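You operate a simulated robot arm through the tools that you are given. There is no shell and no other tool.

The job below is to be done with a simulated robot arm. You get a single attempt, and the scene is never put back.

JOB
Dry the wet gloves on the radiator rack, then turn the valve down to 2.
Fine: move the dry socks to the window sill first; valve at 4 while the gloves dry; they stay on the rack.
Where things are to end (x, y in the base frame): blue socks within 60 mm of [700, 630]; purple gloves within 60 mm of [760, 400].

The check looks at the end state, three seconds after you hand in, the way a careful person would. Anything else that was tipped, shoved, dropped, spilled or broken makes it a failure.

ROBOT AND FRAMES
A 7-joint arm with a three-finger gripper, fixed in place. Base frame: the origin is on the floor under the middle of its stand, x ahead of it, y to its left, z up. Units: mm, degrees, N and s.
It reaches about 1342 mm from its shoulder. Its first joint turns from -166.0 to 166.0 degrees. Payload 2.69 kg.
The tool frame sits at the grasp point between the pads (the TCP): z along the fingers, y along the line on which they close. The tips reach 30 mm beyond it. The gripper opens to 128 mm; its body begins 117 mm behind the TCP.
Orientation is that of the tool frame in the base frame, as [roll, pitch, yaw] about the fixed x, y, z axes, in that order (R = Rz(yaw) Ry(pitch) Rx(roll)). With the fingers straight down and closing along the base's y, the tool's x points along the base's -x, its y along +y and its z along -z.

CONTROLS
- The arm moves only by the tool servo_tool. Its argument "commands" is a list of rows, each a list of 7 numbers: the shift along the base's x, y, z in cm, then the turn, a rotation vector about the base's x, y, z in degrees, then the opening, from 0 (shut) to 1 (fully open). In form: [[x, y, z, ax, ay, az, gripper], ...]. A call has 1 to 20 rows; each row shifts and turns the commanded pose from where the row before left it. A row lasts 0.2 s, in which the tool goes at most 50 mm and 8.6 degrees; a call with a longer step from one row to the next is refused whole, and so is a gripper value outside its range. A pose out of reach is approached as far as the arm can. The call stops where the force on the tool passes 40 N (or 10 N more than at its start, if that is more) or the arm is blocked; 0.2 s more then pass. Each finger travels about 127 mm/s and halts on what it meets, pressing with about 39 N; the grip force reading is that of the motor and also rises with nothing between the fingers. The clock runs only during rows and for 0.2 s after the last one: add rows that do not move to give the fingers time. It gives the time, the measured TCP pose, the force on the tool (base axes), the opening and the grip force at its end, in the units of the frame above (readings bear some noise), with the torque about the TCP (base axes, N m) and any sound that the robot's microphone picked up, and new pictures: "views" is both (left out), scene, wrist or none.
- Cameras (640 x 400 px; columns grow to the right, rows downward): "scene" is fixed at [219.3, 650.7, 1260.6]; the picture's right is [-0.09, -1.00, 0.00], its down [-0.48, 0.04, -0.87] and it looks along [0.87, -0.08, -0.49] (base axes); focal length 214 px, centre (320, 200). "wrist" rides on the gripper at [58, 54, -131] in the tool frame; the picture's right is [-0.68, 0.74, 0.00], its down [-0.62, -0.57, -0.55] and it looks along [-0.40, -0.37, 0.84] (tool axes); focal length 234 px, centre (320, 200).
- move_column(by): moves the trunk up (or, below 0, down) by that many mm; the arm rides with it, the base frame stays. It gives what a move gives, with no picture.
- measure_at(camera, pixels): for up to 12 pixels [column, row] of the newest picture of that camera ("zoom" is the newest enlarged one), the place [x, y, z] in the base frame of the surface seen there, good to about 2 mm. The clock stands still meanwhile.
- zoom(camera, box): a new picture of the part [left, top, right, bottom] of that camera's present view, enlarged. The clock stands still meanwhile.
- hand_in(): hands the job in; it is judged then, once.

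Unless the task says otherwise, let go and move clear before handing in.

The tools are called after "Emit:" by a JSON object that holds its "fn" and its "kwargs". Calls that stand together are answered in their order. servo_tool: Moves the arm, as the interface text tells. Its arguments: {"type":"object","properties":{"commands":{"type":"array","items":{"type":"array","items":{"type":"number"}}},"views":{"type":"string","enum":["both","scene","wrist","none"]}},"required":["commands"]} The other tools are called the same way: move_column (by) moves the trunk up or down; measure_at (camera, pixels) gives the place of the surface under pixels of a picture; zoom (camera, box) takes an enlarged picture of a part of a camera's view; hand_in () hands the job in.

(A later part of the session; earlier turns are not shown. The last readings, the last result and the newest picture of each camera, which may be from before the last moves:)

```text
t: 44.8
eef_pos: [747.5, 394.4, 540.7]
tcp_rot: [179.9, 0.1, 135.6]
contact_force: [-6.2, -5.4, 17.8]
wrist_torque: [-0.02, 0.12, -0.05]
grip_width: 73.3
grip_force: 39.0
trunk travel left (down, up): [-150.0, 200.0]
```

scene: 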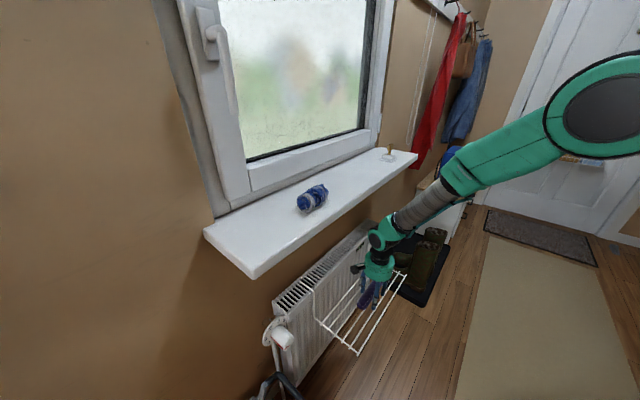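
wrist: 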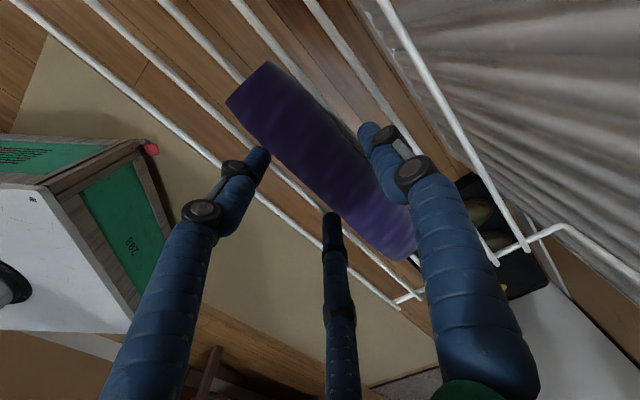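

There is 17.8 N of contact with the glove axis at d≈820, right in the groove. I'll ease up 1 mm and open gradually.

Emit:
{"fn": "servo_tool", "kwargs": {"commands": [[0, 0, 0.1, 0, 0, 0, 0.56], [0, 0, 0, 0, 0, 0, 0.6], [0, 0, 0, 0, 0, 0, 0.65], [0, 0, 0, 0, 0, 0, 0.75], [0, 0, 0, 0, 0, 0, 0.85], [0, 0, 0, 0, 0, 0, 0.85]], "views": "both"}}

Emit:
{"fn": "zoom", "kwargs": {"camera": "scene", "box": [335, 250, 405, 320]}}

Emit:
{"fn": "zoom", "kwargs": {"camera": "wrist", "box": [200, 60, 440, 280]}}

```text
t: 46.2
eef_pos: [748.2, 393.7, 540.2]
tcp_rot: [-179.9, 0.1, 135.6]
contact_force: [-0.2, 0.5, 0.5]
wrist_torque: [-0.01, -0.02, 0.01]
grip_width: 108.7
grip_force: 0.1
trunk travel left (down, up): [-150.0, 200.0]
```

scene: 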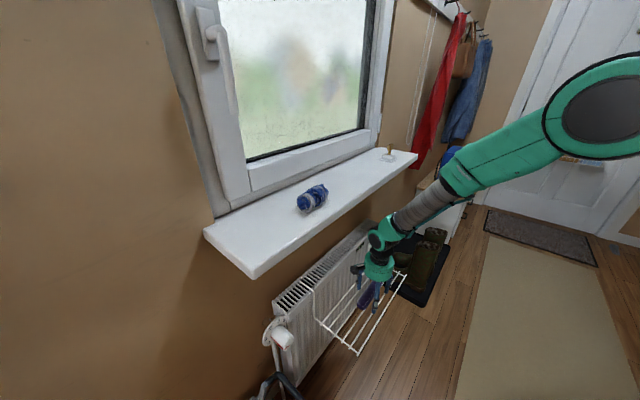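
wrist: 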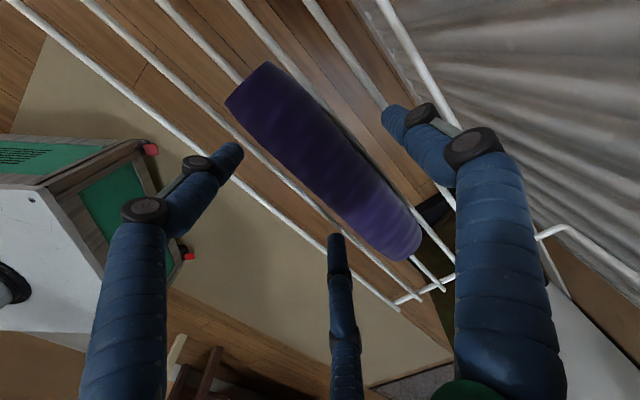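

```text
5.71 times, centred on (370, 285) of scene
```

zoom: 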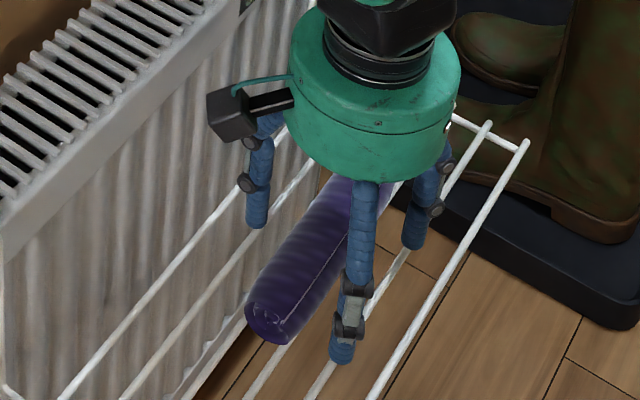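

```text
1.82 times, centred on (320, 170) of wrist
```

zoom: 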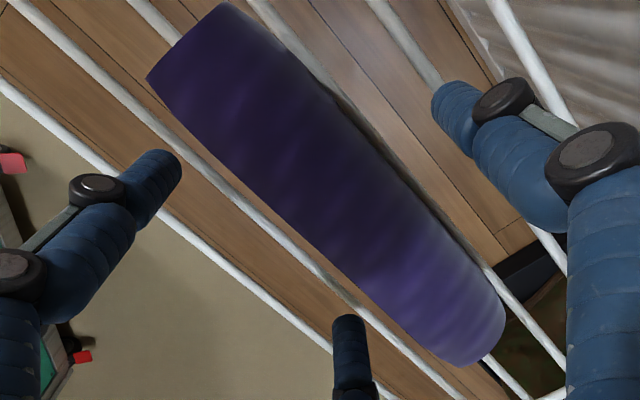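

The gloves rest in the groove, released. I'll lift straight up, then back away toward the room.

Emit:
{"fn": "servo_tool", "kwargs": {"commands": [[0, 0, 1.5, 0, 0, 0, 0.85], [0, 0, 2.5, 0, 0, 0, 0.85], [0, 0, 3.5, 0, 0, 0, 0.85], [0, 0, 3.5, 0, 0, 0, 0.85], [-2.0, -2.0, 2.0, 0, 0, 0, 0.85], [-3.0, -3.0, 2.0, 0, 0, 0, 0.85], [-3.0, -3.0, 2.0, 0, 0, 0, 0.85], [0, 0, 0, 0, 0, 0, 0.85]], "views": "both"}}

Emit:
{"fn": "zoom", "kwargs": {"camera": "scene", "box": [300, 240, 420, 360]}}

Emit:
{"fn": "zoom", "kwargs": {"camera": "scene", "box": [250, 300, 310, 360]}}

```text
t: 48.0
eef_pos: [666.9, 317.0, 710.1]
tcp_rot: [180.0, 0.1, 135.6]
contact_force: [-0.8, 0.0, 1.2]
wrist_torque: [0.01, -0.05, -0.03]
grip_width: 108.7
grip_force: 0.1
trunk travel left (down, up): [-150.0, 200.0]
```

scene: 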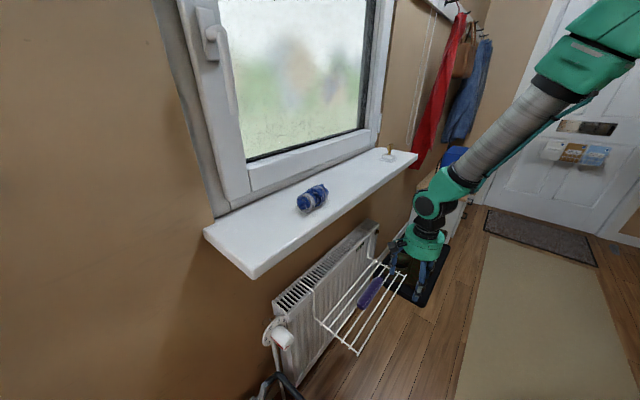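
wrist: 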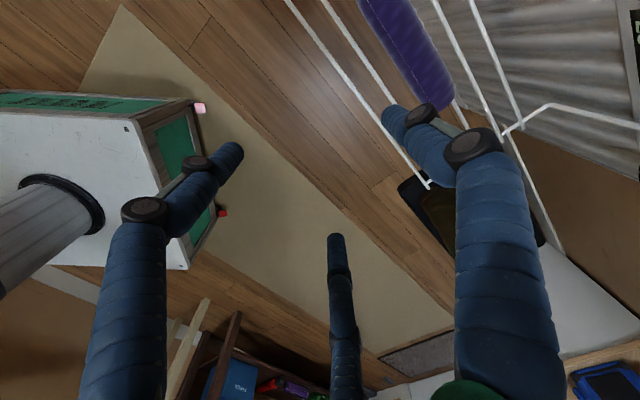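

```text
3.33 times, centred on (360, 300) of scene
```

zoom: 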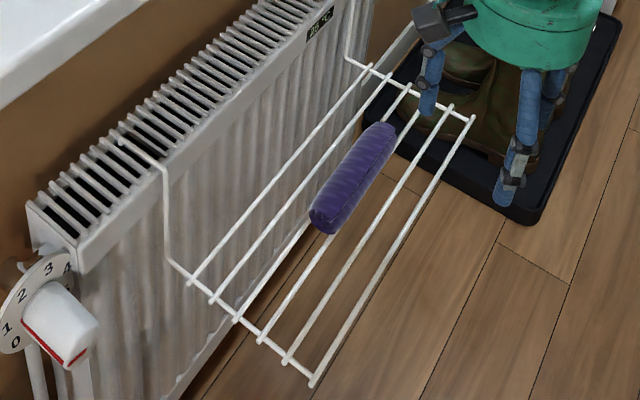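

```text
6.67 times, centred on (280, 330) of scene
```

zoom: 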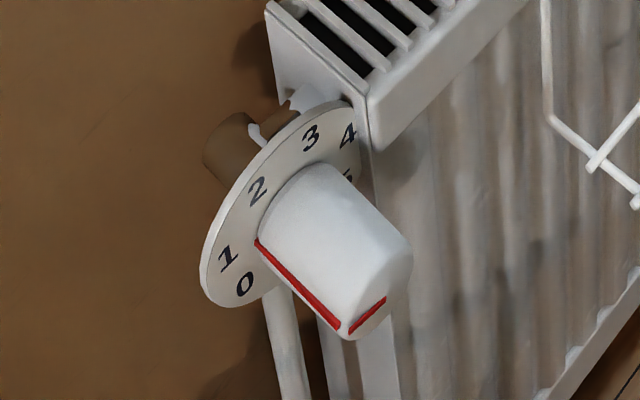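

The gloves lie on the rack. Now the valve: I'll measure the knob, pointer and dial numbers to fit its axis and angles.

Emit:
{"fn": "measure_at", "kwargs": {"camera": "zoom", "pixels": [[258, 241], [338, 326], [347, 330], [384, 300], [228, 258], [244, 285], [257, 190], [310, 137], [348, 135], [320, 175], [365, 210], [405, 240]]}}

Emit:
{"fn": "measure_at", "kwargs": {"camera": "zoom", "pixels": [[410, 265], [375, 325], [300, 200], [340, 250], [300, 270], [215, 300], [203, 260], [225, 205], [270, 140], [340, 108], [350, 170], [390, 270]]}}

Emit:
{"fn": "zoom", "kwargs": {"camera": "scene", "box": [262, 315, 302, 355]}}

```text
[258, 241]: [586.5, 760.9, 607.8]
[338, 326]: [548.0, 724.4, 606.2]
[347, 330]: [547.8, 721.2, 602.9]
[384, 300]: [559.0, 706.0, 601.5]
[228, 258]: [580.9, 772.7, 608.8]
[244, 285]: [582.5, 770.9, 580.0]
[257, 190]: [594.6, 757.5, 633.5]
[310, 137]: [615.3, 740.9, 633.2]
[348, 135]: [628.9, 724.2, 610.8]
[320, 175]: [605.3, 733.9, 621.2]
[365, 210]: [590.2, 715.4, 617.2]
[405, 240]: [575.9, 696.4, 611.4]
```

```text
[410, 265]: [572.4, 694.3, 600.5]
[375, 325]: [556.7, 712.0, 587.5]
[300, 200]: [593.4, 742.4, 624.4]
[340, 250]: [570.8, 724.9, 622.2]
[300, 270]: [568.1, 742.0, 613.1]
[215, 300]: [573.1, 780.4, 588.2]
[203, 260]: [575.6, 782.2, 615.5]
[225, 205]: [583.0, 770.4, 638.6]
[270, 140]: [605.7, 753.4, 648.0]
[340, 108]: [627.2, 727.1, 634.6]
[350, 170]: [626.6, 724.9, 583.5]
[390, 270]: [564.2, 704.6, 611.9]
```

```text
10.00 times, centred on (282, 335) of scene
```

zoom: 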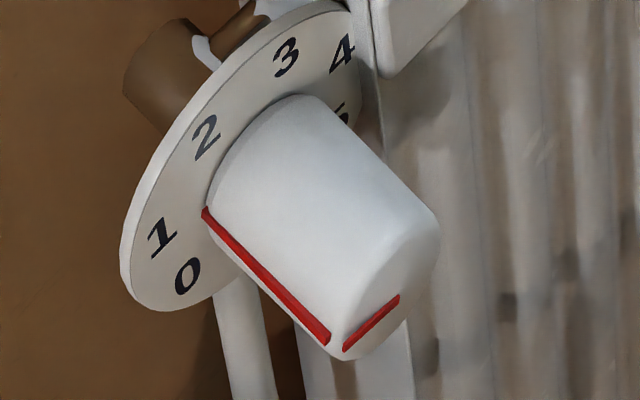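

The numbers fit a 48° spacing around an axis at s≈-93.5, z≈600, with 1 at -72°, 2 at -24° and 4 at +72°. The red pointer is at about -72°, which is position 1. The knob runs from d≈895 to 954 with a radius of about 24. I'll check the radiator end and the handle below, and start moving toward the valve, rotating the tool back to y=-u.

Emit:
{"fn": "measure_at", "kwargs": {"camera": "scene", "pixels": [[288, 322], [286, 308], [275, 298], [290, 350], [295, 370], [266, 372], [275, 372], [310, 395], [255, 393], [290, 385]]}}

Emit:
{"fn": "servo_tool", "kwargs": {"commands": [[-0.97, 0.94, 0.82, 0, 0, 8.18, 0.65], [-0.97, 0.94, 0.82, 0, 0, 8.18, 0.65], [-0.97, 0.94, 0.82, 0, 0, 8.18, 0.65], [-0.97, 0.94, 0.82, 0, 0, 8.18, 0.65], [-0.97, 0.94, 0.82, 0, 0, 8.18, 0.65], [-0.97, 0.94, 0.82, 0, 0, 8.18, 0.65], [-0.97, 0.94, 0.82, 0, 0, 8.18, 0.65], [-0.97, 0.94, 0.82, 0, 0, 8.18, 0.65], [-0.97, 0.94, 0.82, 0, 0, 8.18, 0.65], [-0.97, 0.94, 0.82, 0, 0, 8.18, 0.65], [-0.97, 0.94, 0.82, 0, 0, 8.18, 0.65], [0, 0, 0, 0, 0, 0, 0.65]], "views": "both"}}

```text
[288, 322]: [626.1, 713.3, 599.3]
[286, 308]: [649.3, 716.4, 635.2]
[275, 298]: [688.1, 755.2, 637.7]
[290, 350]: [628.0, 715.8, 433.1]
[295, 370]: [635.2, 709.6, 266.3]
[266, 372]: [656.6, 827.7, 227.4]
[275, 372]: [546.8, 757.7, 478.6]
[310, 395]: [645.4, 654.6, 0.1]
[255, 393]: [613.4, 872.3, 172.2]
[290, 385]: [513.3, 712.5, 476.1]
```

```text
t: 50.6
eef_pos: [561.7, 419.3, 800.0]
tcp_rot: [-179.9, 0.0, -134.5]
contact_force: [-0.1, -0.2, -0.3]
wrist_torque: [0.01, -0.04, 0.0]
grip_width: 83.0
grip_force: 0.0
trunk travel left (down, up): [-150.0, 200.0]
```

scene: 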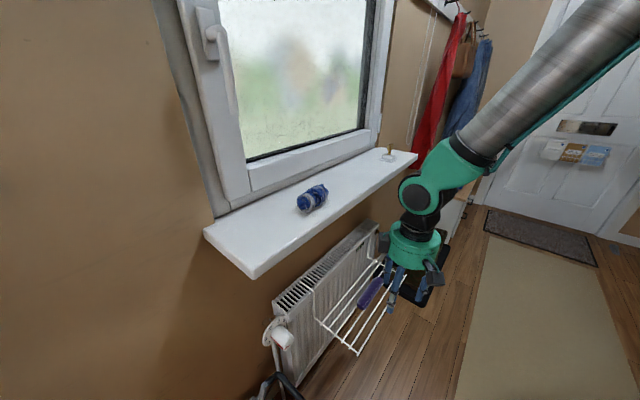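
wrist: 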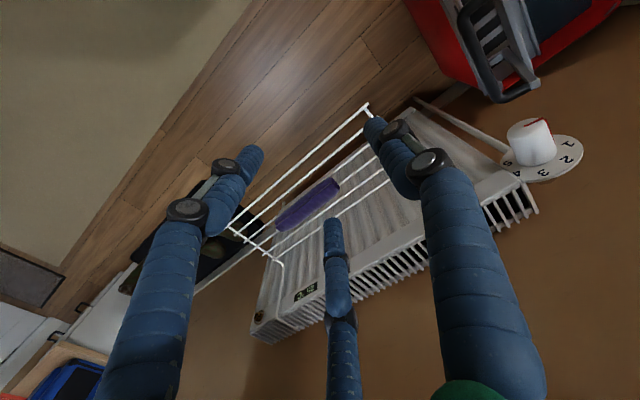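

The wrist view shows the dial at (530,140) and the red case with the black handle at (510,45). Let me zoom on that region before tilting.

Emit:
{"fn": "zoom", "kwargs": {"camera": "wrist", "box": [400, 0, 640, 200]}}

Emit:
{"fn": "measure_at", "kwargs": {"camera": "wrist", "pixels": [[475, 50], [490, 97], [530, 92], [465, 15], [600, 20], [440, 50], [505, 20], [485, 75]]}}

```text
2.00 times, centred on (520, 100) of wrist
```

zoom: 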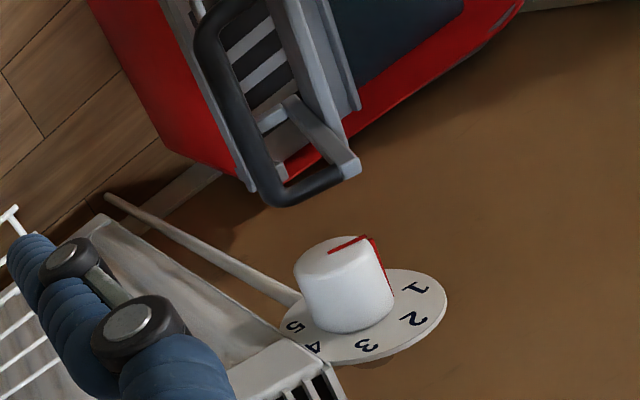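

```text
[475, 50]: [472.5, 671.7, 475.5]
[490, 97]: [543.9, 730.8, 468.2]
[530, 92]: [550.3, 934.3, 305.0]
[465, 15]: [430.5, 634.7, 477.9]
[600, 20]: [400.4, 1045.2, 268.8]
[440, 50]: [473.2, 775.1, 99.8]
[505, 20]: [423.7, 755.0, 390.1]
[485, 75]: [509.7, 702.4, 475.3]
```

The handle bar lies at z≈476 below and left of the knob axis, about 130 mm away, so a horizontal gripper clears it with the camera box kept up-left. I'll tilt the tool to horizontal in stages while moving in front of the valve.

Emit:
{"fn": "servo_tool", "kwargs": {"commands": [[-0.745, 1.84, -0.8, 5.83, -5.73, 0, 0.65], [-0.745, 1.84, -0.8, 5.83, -5.73, 0, 0.65], [-0.745, 1.84, -0.8, 5.83, -5.73, 0, 0.65], [-0.745, 1.84, -0.8, 5.83, -5.73, 0, 0.65], [-0.745, 1.84, -0.8, 5.83, -5.73, 0, 0.65], [-0.745, 1.84, -0.8, 5.83, -5.73, 0, 0.65], [0, 0, 0, 0, 0, 0, 0.65]], "views": "both"}}

```text
t: 52.2
eef_pos: [519.4, 519.8, 754.6]
tcp_rot: [-179.8, 49.2, -134.5]
contact_force: [-0.6, 0.6, -0.7]
wrist_torque: [-0.02, -0.01, -0.03]
grip_width: 83.1
grip_force: 0.0
out of reach, approached as far as the arm can: row 4
trunk travel left (down, up): [-150.0, 200.0]
```

scene: 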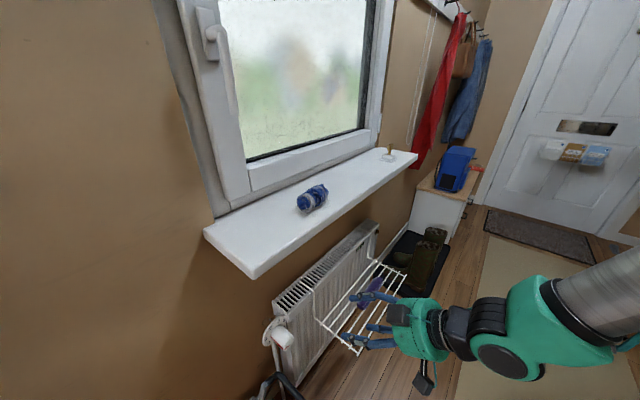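
wrist: 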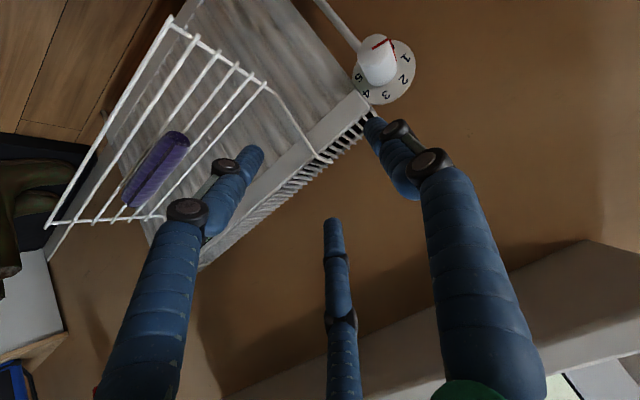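

The tilt is at 49°, with one row reported as slightly short of reach, because the wrist is folding close to the base. I'll continue the tilt while moving outward toward the valve, where there is more room.

Emit:
{"fn": "servo_tool", "kwargs": {"commands": [[-0.4, 2.2, -0.5, 0, 0, 0, 0.65], [-0.4, 2.2, -0.5, 3.0, -2.95, 0, 0.65], [-0.4, 2.0, -0.5, 5.0, -4.9, 0, 0.65], [-0.4, 1.8, -0.5, 5.0, -4.9, 0, 0.65], [0, 0, 0, 0, 0, 0, 0.65]], "views": "both"}}

```text
t: 53.4
eef_pos: [504.9, 601.9, 733.2]
tcp_rot: [-179.8, 67.4, -134.6]
contact_force: [-0.8, 0.7, -0.2]
wrist_torque: [-0.02, -0.02, -0.03]
grip_width: 83.0
grip_force: 0.0
trunk travel left (down, up): [-150.0, 200.0]
```

scene: 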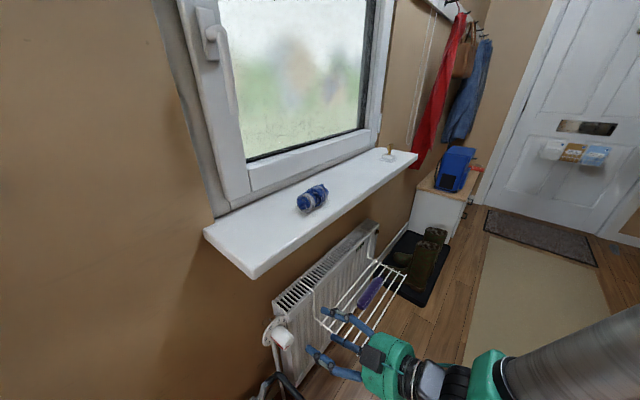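
wrist: 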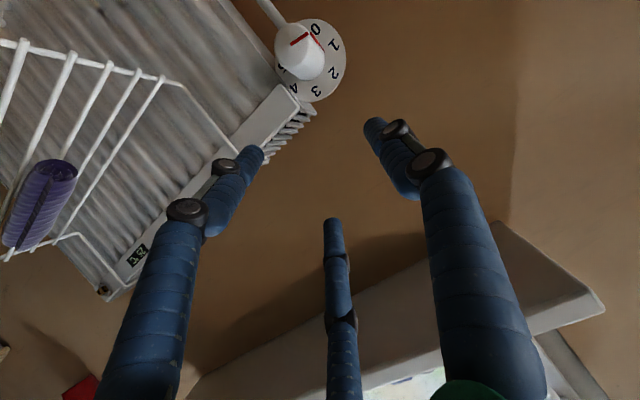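

Good progress: the tilt is at 67° with no reach complaint. I'll finish tilting to 90° and line up in front of the knob.

Emit:
{"fn": "servo_tool", "kwargs": {"commands": [[-0.6, 0.5, -2.0, 5.37, -5.28, 0, 0.65], [-0.6, 0.5, -2.5, 5.37, -5.28, 0, 0.65], [-0.6, 0.5, -2.5, 5.37, -5.28, 0, 0.65], [-0.6, 0.5, -1.5, 0, 0, 0, 0.65], [0, 0, 0, 0, 0, 0, 0.65]], "views": "both"}}

```text
t: 54.6
eef_pos: [479.5, 623.2, 647.4]
tcp_rot: [23.9, 90.0, 69.4]
contact_force: [0.1, 0.6, -0.1]
wrist_torque: [0.02, -0.02, -0.03]
grip_width: 83.4
grip_force: 0.1
trunk travel left (down, up): [-150.0, 200.0]
```

scene: 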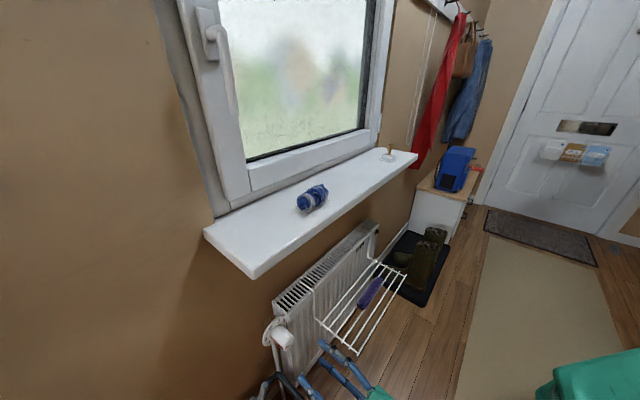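
wrist: 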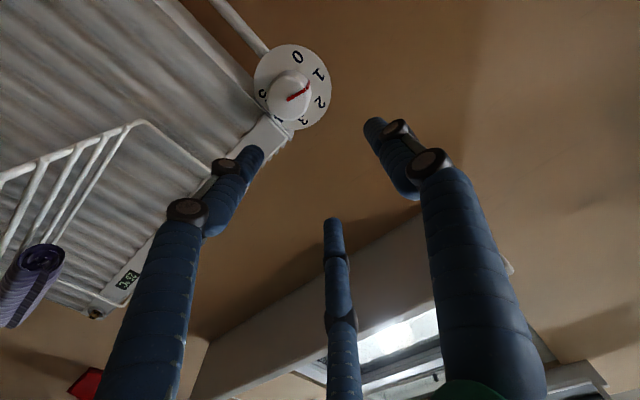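

The tool is horizontal and facing the wall, and the dial is visible at wrist (293,87). I'll zoom in to verify the pointer and re-measure the knob.

Emit:
{"fn": "zoom", "kwargs": {"camera": "wrist", "box": [245, 35, 345, 135]}}

```text
4.00 times, centred on (295, 85) of wrist
```

zoom: 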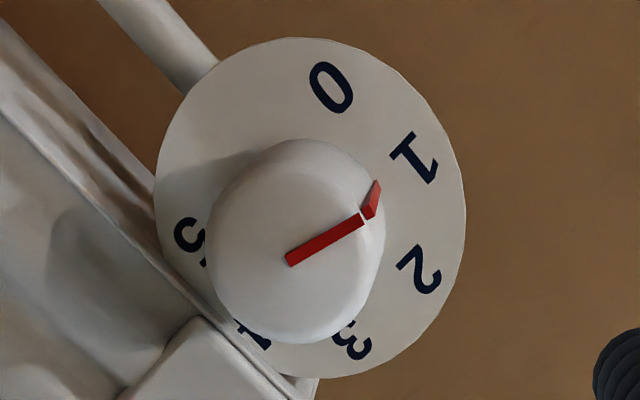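

Emit:
{"fn": "measure_at", "kwargs": {"camera": "zoom", "pixels": [[290, 258], [355, 222], [375, 190], [330, 88], [413, 158], [420, 270], [350, 345], [190, 240], [300, 150], [220, 280], [310, 335], [370, 270]]}}

Emit:
{"fn": "measure_at", "kwargs": {"camera": "zoom", "pixels": [[295, 45], [455, 180], [340, 370], [160, 210], [280, 300], [250, 200], [330, 180], [290, 240], [185, 350], [260, 360], [420, 330], [200, 90]]}}

```text
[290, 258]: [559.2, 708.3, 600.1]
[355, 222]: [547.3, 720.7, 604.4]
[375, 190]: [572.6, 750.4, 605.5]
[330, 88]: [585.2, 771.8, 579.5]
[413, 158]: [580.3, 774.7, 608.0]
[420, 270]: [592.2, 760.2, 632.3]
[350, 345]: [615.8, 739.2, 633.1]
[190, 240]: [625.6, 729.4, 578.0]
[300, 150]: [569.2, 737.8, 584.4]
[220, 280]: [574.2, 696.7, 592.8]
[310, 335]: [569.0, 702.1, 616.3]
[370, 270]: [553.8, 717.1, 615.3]
```

```text
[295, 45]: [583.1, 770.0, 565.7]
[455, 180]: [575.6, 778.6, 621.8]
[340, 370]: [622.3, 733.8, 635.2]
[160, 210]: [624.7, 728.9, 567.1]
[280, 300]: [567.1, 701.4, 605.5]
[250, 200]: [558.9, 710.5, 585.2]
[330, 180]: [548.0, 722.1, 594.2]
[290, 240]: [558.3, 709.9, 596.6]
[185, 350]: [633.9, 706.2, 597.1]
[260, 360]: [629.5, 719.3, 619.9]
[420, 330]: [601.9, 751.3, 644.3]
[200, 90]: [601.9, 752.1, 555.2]
```

The pointer is confirmed at 1, and the axis is at s≈-94.5, z≈600 with its face at d≈897. I'll lower to the axis height and roll the tool 18° so finger C lines up with the pointer direction.

Emit:
{"fn": "servo_tool", "kwargs": {"commands": [[0, -0.03, -1.6, 4.2, 4.28, 0, 0.65], [0, -0.03, -1.6, 4.2, 4.28, 0, 0.65], [0, -0.03, -1.5, 4.2, 4.28, 0, 0.65], [0, 0, 0, 0, 0, 0, 0.65]], "views": "both"}}

```text
t: 55.6
eef_pos: [478.9, 621.7, 602.6]
tcp_rot: [90.2, 72.0, 135.7]
contact_force: [-0.2, 0.5, 0.1]
wrist_torque: [0.02, 0.0, 0.0]
grip_width: 83.1
grip_force: 0.1
trunk travel left (down, up): [-150.0, 200.0]
```

scene: 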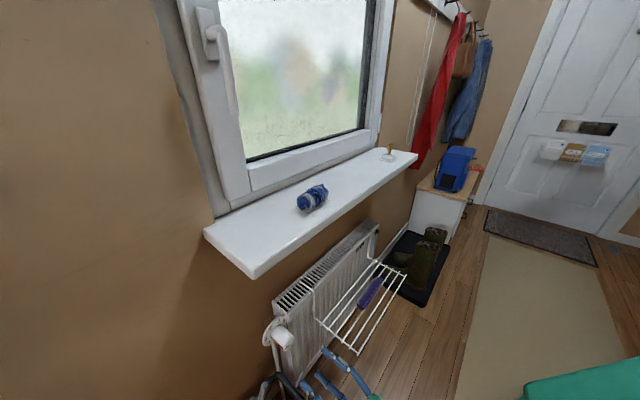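
wrist: 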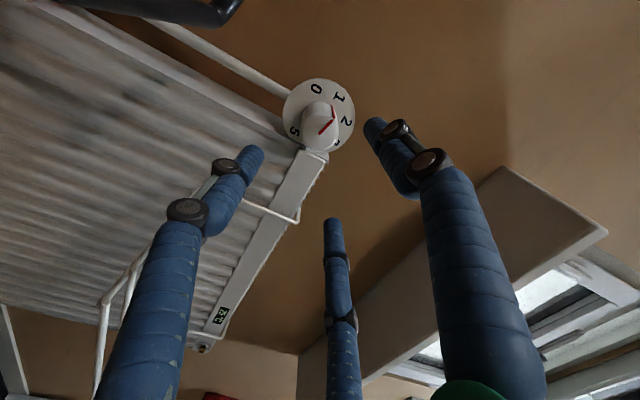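

The roll is exact (C at -72°) and the tool is on axis at d=779. I'll approach along the knob axis until the tips are just short of the knob face, then look.

Emit:
{"fn": "servo_tool", "kwargs": {"commands": [[1.7, 1.75, -0.1, 0, 0, 0, 0.65], [2.1, 2.15, -0.1, 0, 0, 0, 0.65], [1.8, 1.85, 0, 0, 0, 0, 0.65], [0, 0, 0, 0, 0, 0, 0.65]], "views": "both"}}

Emit:
{"fn": "zoom", "kwargs": {"camera": "scene", "box": [240, 300, 340, 400]}}

Emit:
{"fn": "zoom", "kwargs": {"camera": "wrist", "box": [200, 60, 440, 280]}}

```text
t: 56.6
eef_pos: [536.9, 679.9, 599.3]
tcp_rot: [90.2, 71.9, 135.7]
contact_force: [-0.2, -0.1, 0.8]
wrist_torque: [-0.01, -0.01, -0.02]
grip_width: 83.1
grip_force: 0.0
trunk travel left (down, up): [-150.0, 200.0]
```

scene: 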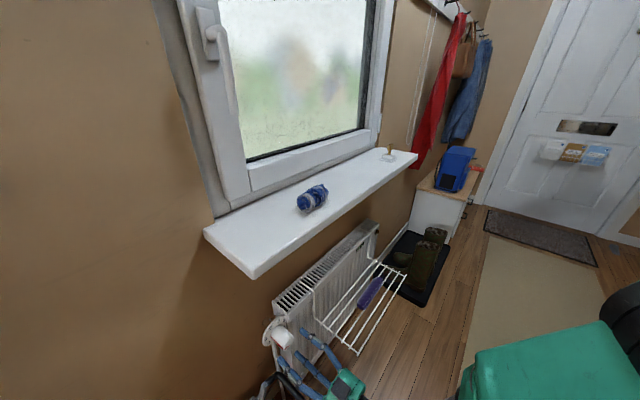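
wrist: 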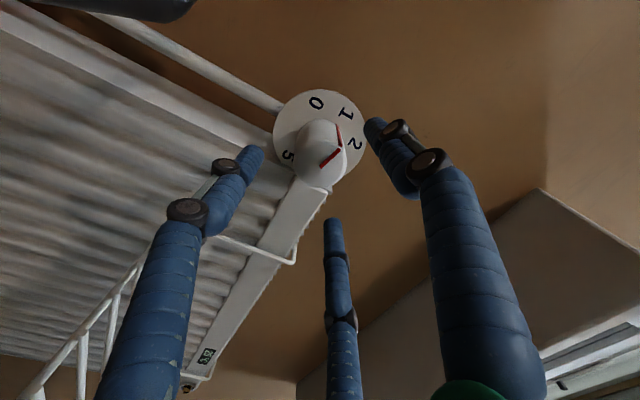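

```text
4.00 times, centred on (290, 350) of scene
```

zoom: 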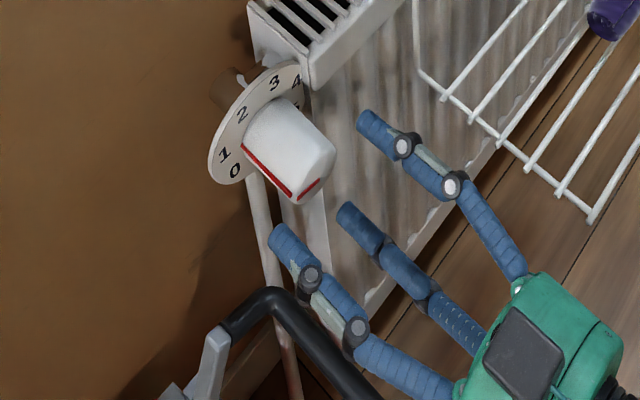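

```text
1.82 times, centred on (320, 170) of wrist
```

zoom: 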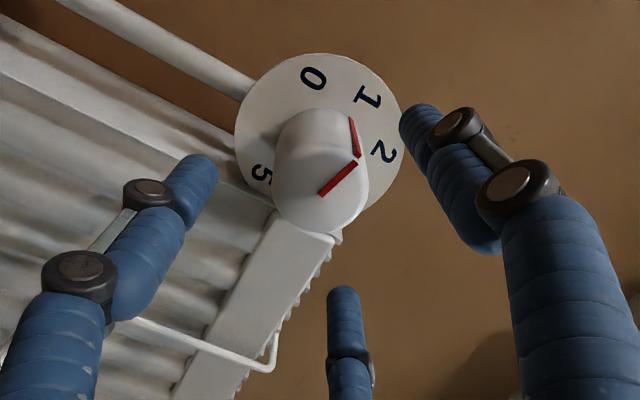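

The fingers are centred around the knob and clear of the handle bar. I'll advance the last 49 mm along the axis, so the tips stop about 7 mm short of the radiator front plane.

Emit:
{"fn": "servo_tool", "kwargs": {"commands": [[1.2, 1.22, 0.03, 0, 0, 0, 0.65], [1.2, 1.22, 0.03, 0, 0, 0, 0.65], [1.0, 1.02, 0, 0, 0, 0, 0.65], [0, 0, 0, 0, 0, 0, 0.65]], "views": "both"}}

Emit:
{"fn": "zoom", "kwargs": {"camera": "scene", "box": [240, 300, 340, 400]}}

Emit:
{"fn": "zoom", "kwargs": {"camera": "wrist", "box": [200, 60, 440, 280]}}

```text
t: 57.6
eef_pos: [570.5, 713.0, 601.3]
tcp_rot: [90.3, 72.0, 135.8]
contact_force: [0.1, -0.4, 0.9]
wrist_torque: [-0.01, 0.04, -0.02]
grip_width: 83.0
grip_force: 0.1
trunk travel left (down, up): [-150.0, 200.0]
```

scene: 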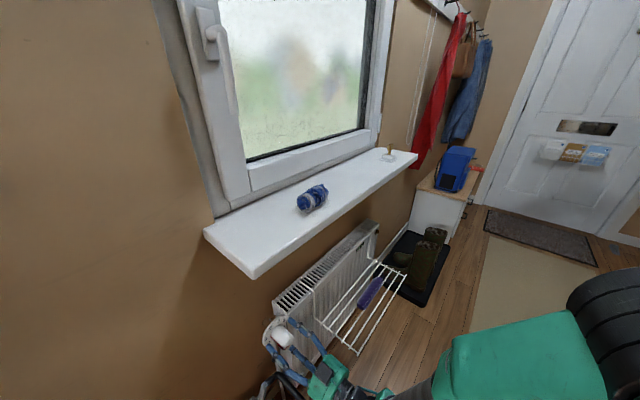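
wrist: 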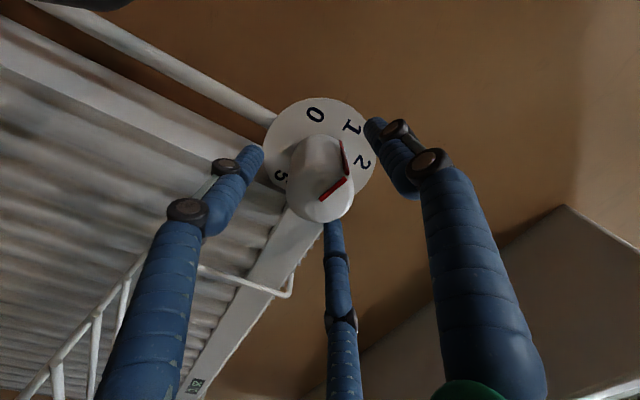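

```text
4.00 times, centred on (290, 350) of scene
```

zoom: 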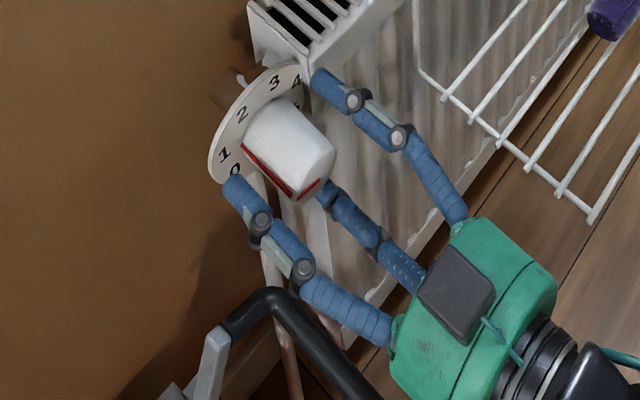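

```text
1.82 times, centred on (320, 170) of wrist
```

zoom: 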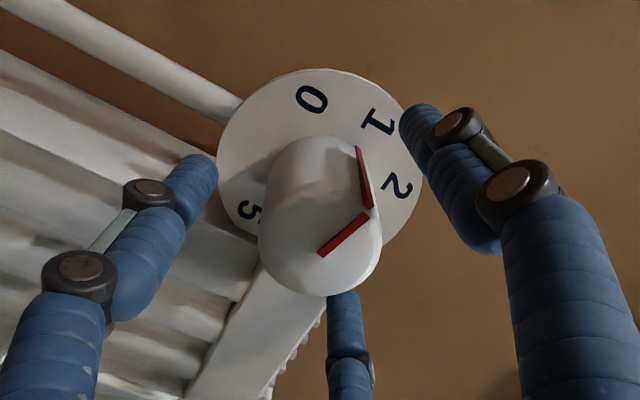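

On axis within about 1.5 mm. I'll trim that and close on the knob.

Emit:
{"fn": "servo_tool", "kwargs": {"commands": [[-0.1, 0.1, -0.12, 0, 0, 0, 0.65], [0, 0, 0, 0, 0, 0, 0.5], [0, 0, 0, 0, 0, 0, 0.35], [0, 0, 0, 0, 0, 0, 0.25], [0, 0, 0, 0, 0, 0, 0.2], [0, 0, 0, 0, 0, 0, 0.2]], "views": "both"}}

Emit:
{"fn": "zoom", "kwargs": {"camera": "wrist", "box": [200, 60, 440, 280]}}

Emit:
{"fn": "zoom", "kwargs": {"camera": "scene", "box": [250, 300, 330, 380]}}

```text
t: 59.0
eef_pos: [569.7, 713.4, 600.2]
tcp_rot: [90.2, 72.0, 135.7]
contact_force: [-1.8, -1.3, 4.6]
wrist_torque: [0.12, -0.08, -0.02]
grip_width: 43.7
grip_force: 45.0
trunk travel left (down, up): [-150.0, 200.0]
```

scene: 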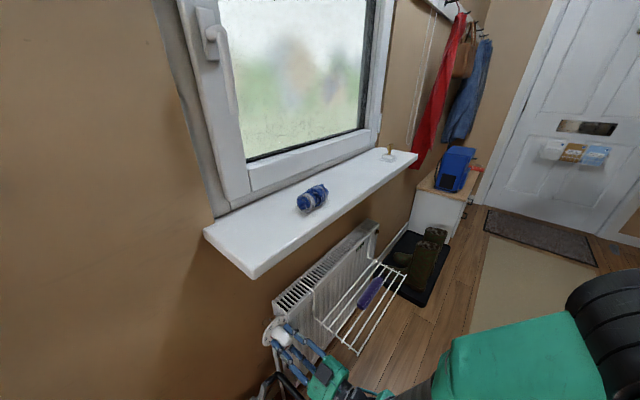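
wrist: 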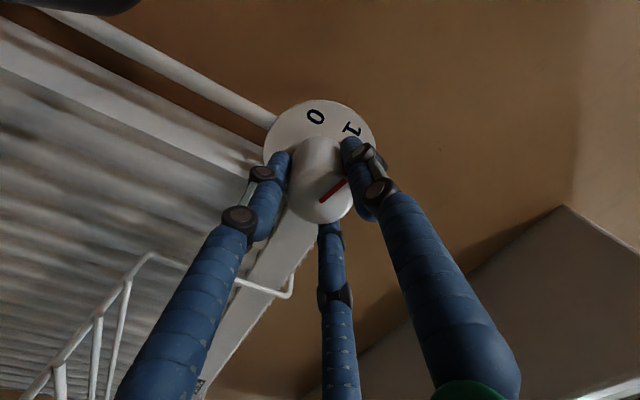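

```text
1.82 times, centred on (320, 170) of wrist
```

zoom: 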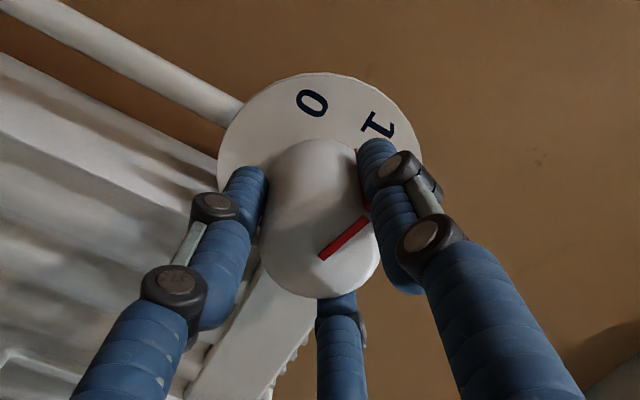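

```text
5.00 times, centred on (290, 340) of scene
```

zoom: 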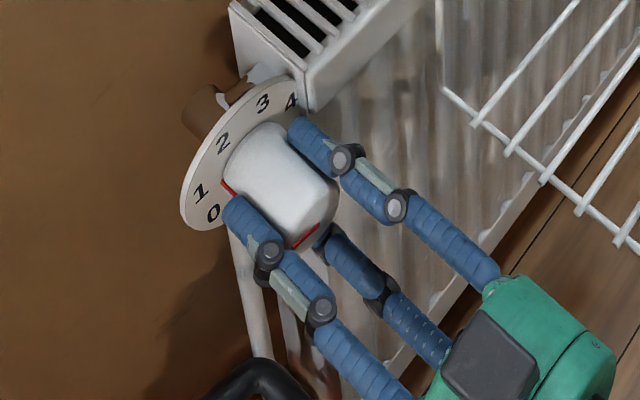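

The knob is gripped (43.7 mm, small forces). I'll turn clockwise 12° first and check the torque and pointer.

Emit:
{"fn": "servo_tool", "kwargs": {"commands": [[0, 0, 0, 4.2, 4.28, 0, 0.2], [0, 0, 0, 4.2, 4.28, 0, 0.2], [0, 0, 0, 0, 0, 0, 0.2]], "views": "both"}}

Emit:
{"fn": "zoom", "kwargs": {"camera": "wrist", "box": [200, 60, 440, 280]}}

```text
t: 59.8
eef_pos: [570.9, 714.7, 600.9]
tcp_rot: [90.1, 60.1, 135.6]
contact_force: [-0.2, -6.9, 9.2]
wrist_torque: [0.11, -0.11, -0.14]
grip_width: 43.2
grip_force: 44.9
trunk travel left (down, up): [-150.0, 200.0]
```

scene: 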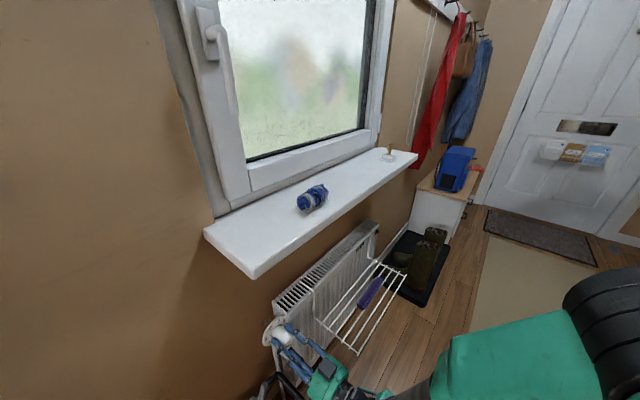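
wrist: 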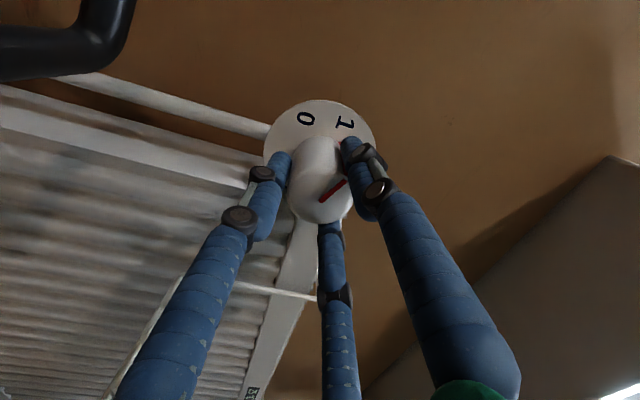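

```text
1.82 times, centred on (320, 170) of wrist
```

zoom: 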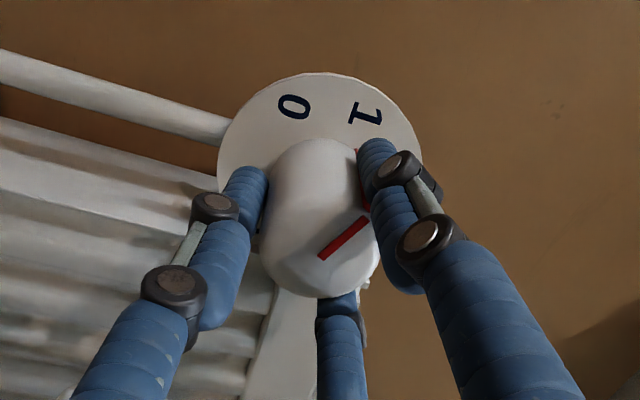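

The pointer moves with the gripper and the dial turns behind it, so there is no slip. I'll continue clockwise another 42°.

Emit:
{"fn": "servo_tool", "kwargs": {"commands": [[0, 0, 0, 4.2, 4.28, 0, 0.2], [0, 0, 0, 4.2, 4.28, 0, 0.2], [0, 0, 0, 4.2, 4.28, 0, 0.2], [0, 0, 0, 4.2, 4.28, 0, 0.2], [0, 0, 0, 4.2, 4.28, 0, 0.2], [0, 0, 0, 4.2, 4.28, 0, 0.2], [0, 0, 0, 4.2, 4.28, 0, 0.2], [0, 0, 0, 0, 0, 0, 0.2]], "views": "both"}}

Emit:
{"fn": "zoom", "kwargs": {"camera": "scene", "box": [250, 300, 330, 380]}}

```text
t: 61.6
eef_pos: [569.9, 713.7, 599.1]
tcp_rot: [90.0, 18.0, 135.6]
contact_force: [4.6, -6.9, 11.6]
wrist_torque: [0.31, -0.32, -0.15]
grip_width: 43.7
grip_force: 45.0
trunk travel left (down, up): [-150.0, 200.0]
```

scene: 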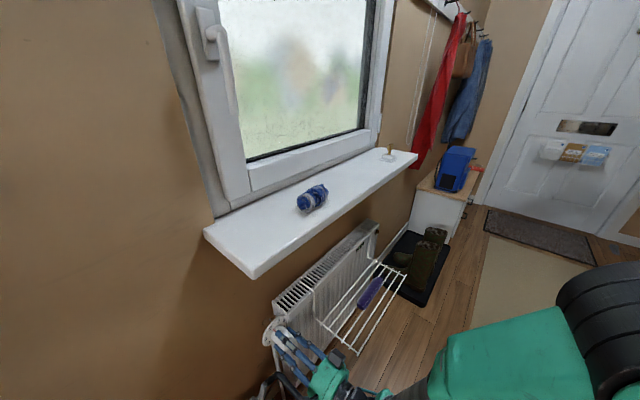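
wrist: 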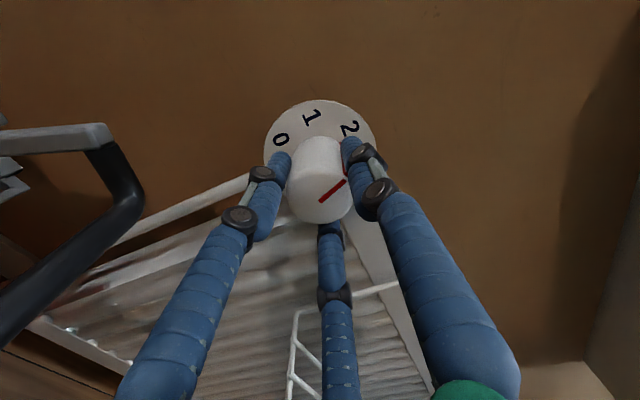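

```text
5.00 times, centred on (290, 340) of scene
```

zoom: 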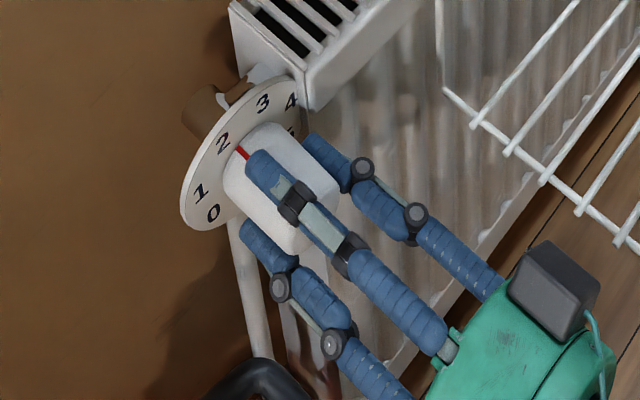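

The pointer is now just past 2, at about -18°. I'll continue another 42° clockwise toward 3.

Emit:
{"fn": "servo_tool", "kwargs": {"commands": [[0, 0, 0, 4.2, 4.28, 0, 0.2], [0, 0, 0, 4.2, 4.28, 0, 0.2], [0, 0, 0, 4.2, 4.28, 0, 0.2], [0, 0, 0, 4.2, 4.28, 0, 0.2], [0, 0, 0, 4.2, 4.28, 0, 0.2], [0, 0, 0, 4.2, 4.28, 0, 0.2], [0, 0, 0, 4.2, 4.28, 0, 0.2], [0, 0, 0, 0, 0, 0, 0.2]], "views": "both"}}

Emit:
{"fn": "zoom", "kwargs": {"camera": "scene", "box": [250, 300, 330, 380]}}

```text
t: 63.4
eef_pos: [569.8, 714.3, 599.6]
tcp_rot: [89.9, -24.0, 135.8]
contact_force: [3.9, -2.4, 12.1]
wrist_torque: [0.25, -0.31, -0.09]
grip_width: 43.5
grip_force: 45.0
trunk travel left (down, up): [-150.0, 200.0]
```

scene: 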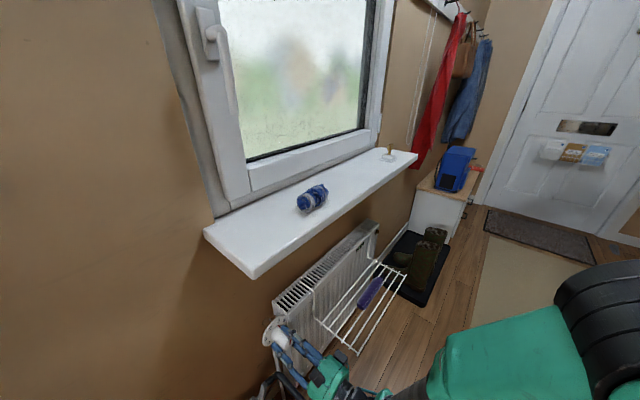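
wrist: 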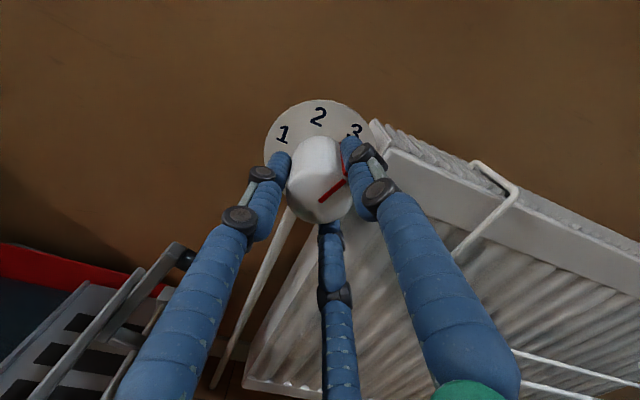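

```text
5.00 times, centred on (290, 340) of scene
```

zoom: 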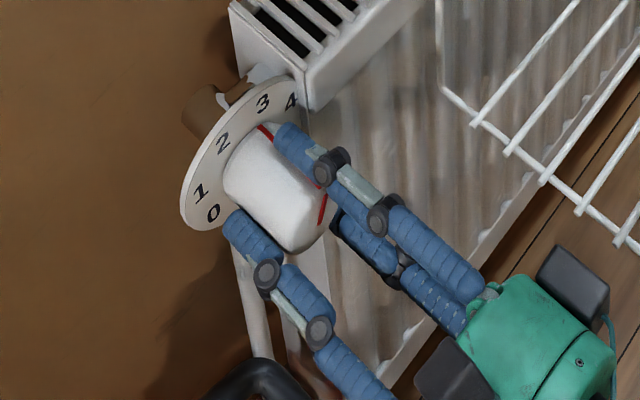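

The pointer is at 3 with no reach complaint. I'll continue 48° more to reach 4.

Emit:
{"fn": "servo_tool", "kwargs": {"commands": [[0, 0, 0, 4.2, 4.28, 0, 0.2], [0, 0, 0, 4.2, 4.28, 0, 0.2], [0, 0, 0, 4.2, 4.28, 0, 0.2], [0, 0, 0, 4.2, 4.28, 0, 0.2], [0, 0, 0, 0, 0, 0, 0.2]], "views": "both"}}

Emit:
{"fn": "zoom", "kwargs": {"camera": "scene", "box": [250, 300, 330, 380]}}

```text
t: 64.6
eef_pos: [570.1, 713.8, 599.2]
tcp_rot: [89.8, -48.0, 135.8]
contact_force: [1.3, -5.2, 12.1]
wrist_torque: [0.24, -0.17, -0.21]
grip_width: 43.6
grip_force: 45.0
trunk travel left (down, up): [-150.0, 200.0]
```

scene: 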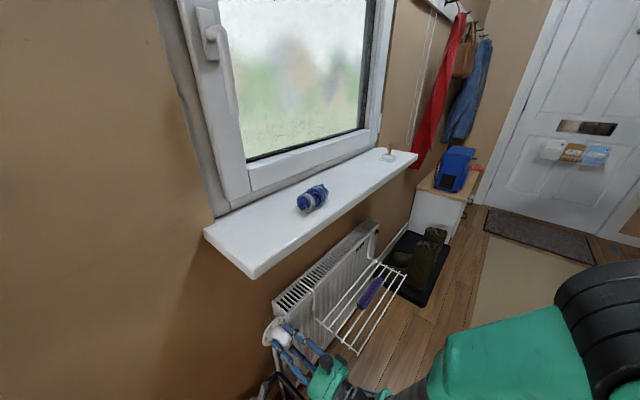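
wrist: 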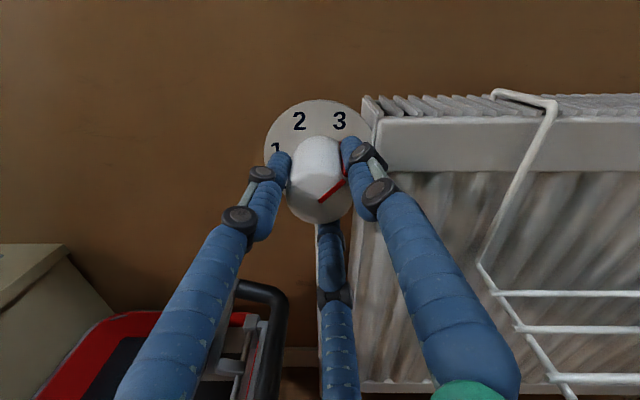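

```text
5.00 times, centred on (290, 340) of scene
```

zoom: 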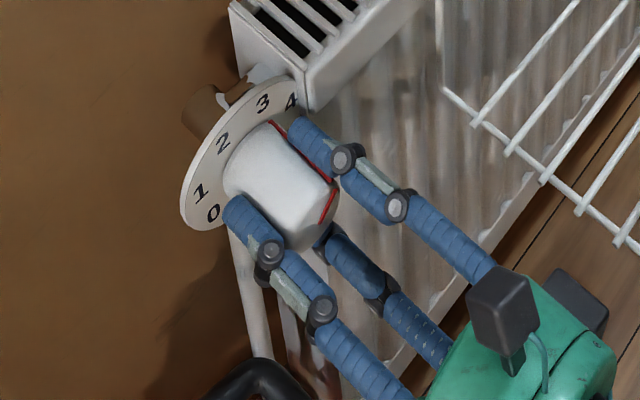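

The pointer is between 3 and 4. I'll turn the remaining 24°.

Emit:
{"fn": "servo_tool", "kwargs": {"commands": [[0, 0, 0, 4.2, 4.28, 0, 0.2], [0, 0, 0, 4.2, 4.28, 0, 0.2], [0, 0, 0, 4.2, 4.28, 0, 0.2], [0, 0, 0, 4.2, 4.28, 0, 0.2], [0, 0, 0, 0, 0, 0, 0.2]], "views": "both"}}

Emit:
{"fn": "zoom", "kwargs": {"camera": "scene", "box": [250, 300, 330, 380]}}

Emit:
{"fn": "zoom", "kwargs": {"camera": "wrist", "box": [220, 60, 420, 240]}}

```text
t: 65.8
eef_pos: [569.0, 713.5, 599.2]
tcp_rot: [89.5, -72.0, 136.2]
contact_force: [1.9, -11.3, 15.9]
wrist_torque: [0.43, -0.41, -0.33]
grip_width: 43.6
grip_force: 45.3
trunk travel left (down, up): [-150.0, 200.0]
```

scene: 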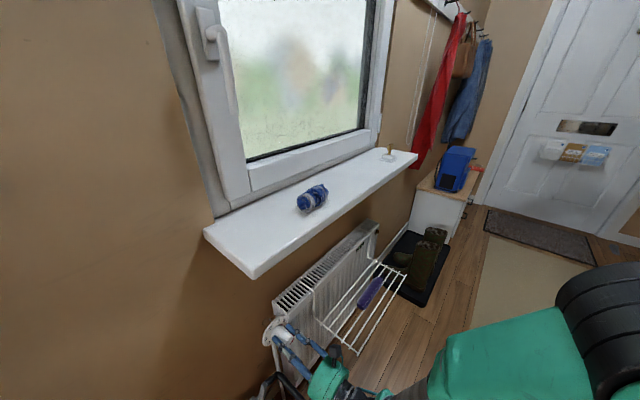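
wrist: 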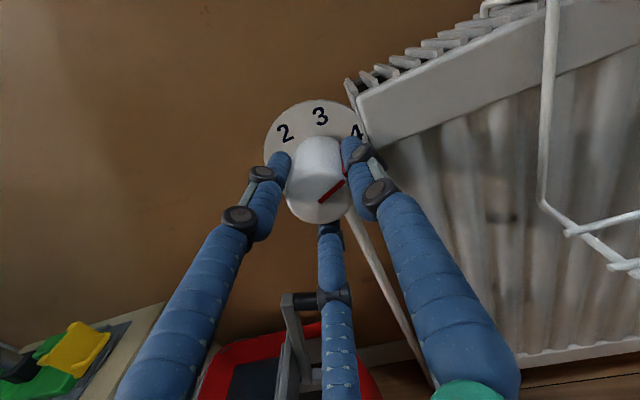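

```text
5.00 times, centred on (290, 340) of scene
```

zoom: 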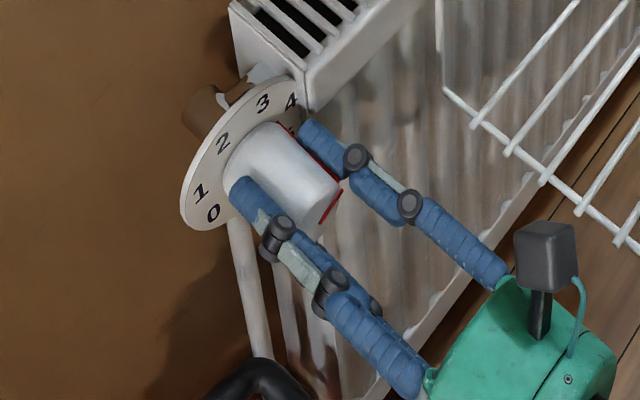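

```text
2.22 times, centred on (320, 150) of wrist
```

zoom: 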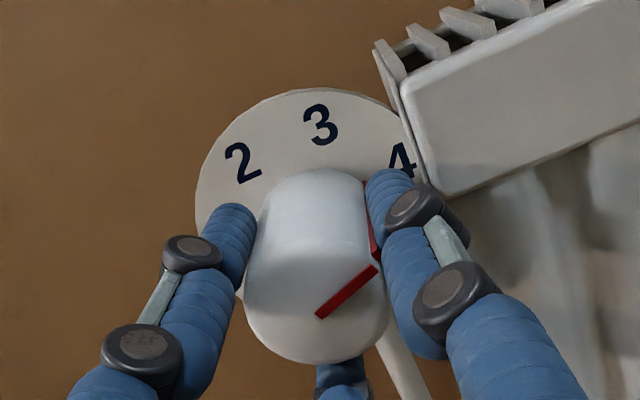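

Emit:
{"fn": "measure_at", "kwargs": {"camera": "zoom", "pixels": [[322, 314], [345, 293], [372, 270], [368, 190], [373, 245], [403, 160], [320, 125], [242, 162]]}}

Emit:
{"fn": "zoom", "kwargs": {"camera": "scene", "box": [340, 225, 385, 270]}}

```text
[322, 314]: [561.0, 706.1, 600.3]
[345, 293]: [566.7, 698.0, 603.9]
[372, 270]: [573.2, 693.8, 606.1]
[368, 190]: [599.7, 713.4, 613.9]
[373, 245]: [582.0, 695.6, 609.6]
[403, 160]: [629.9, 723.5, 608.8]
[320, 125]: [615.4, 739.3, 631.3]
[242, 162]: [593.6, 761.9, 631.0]
```

```text
8.89 times, centred on (362, 248) of scene
```

zoom: 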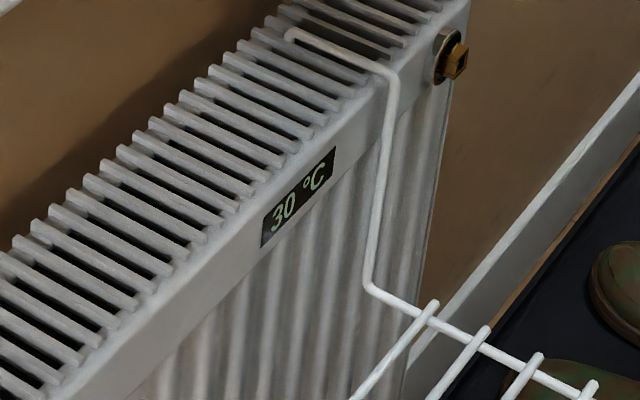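

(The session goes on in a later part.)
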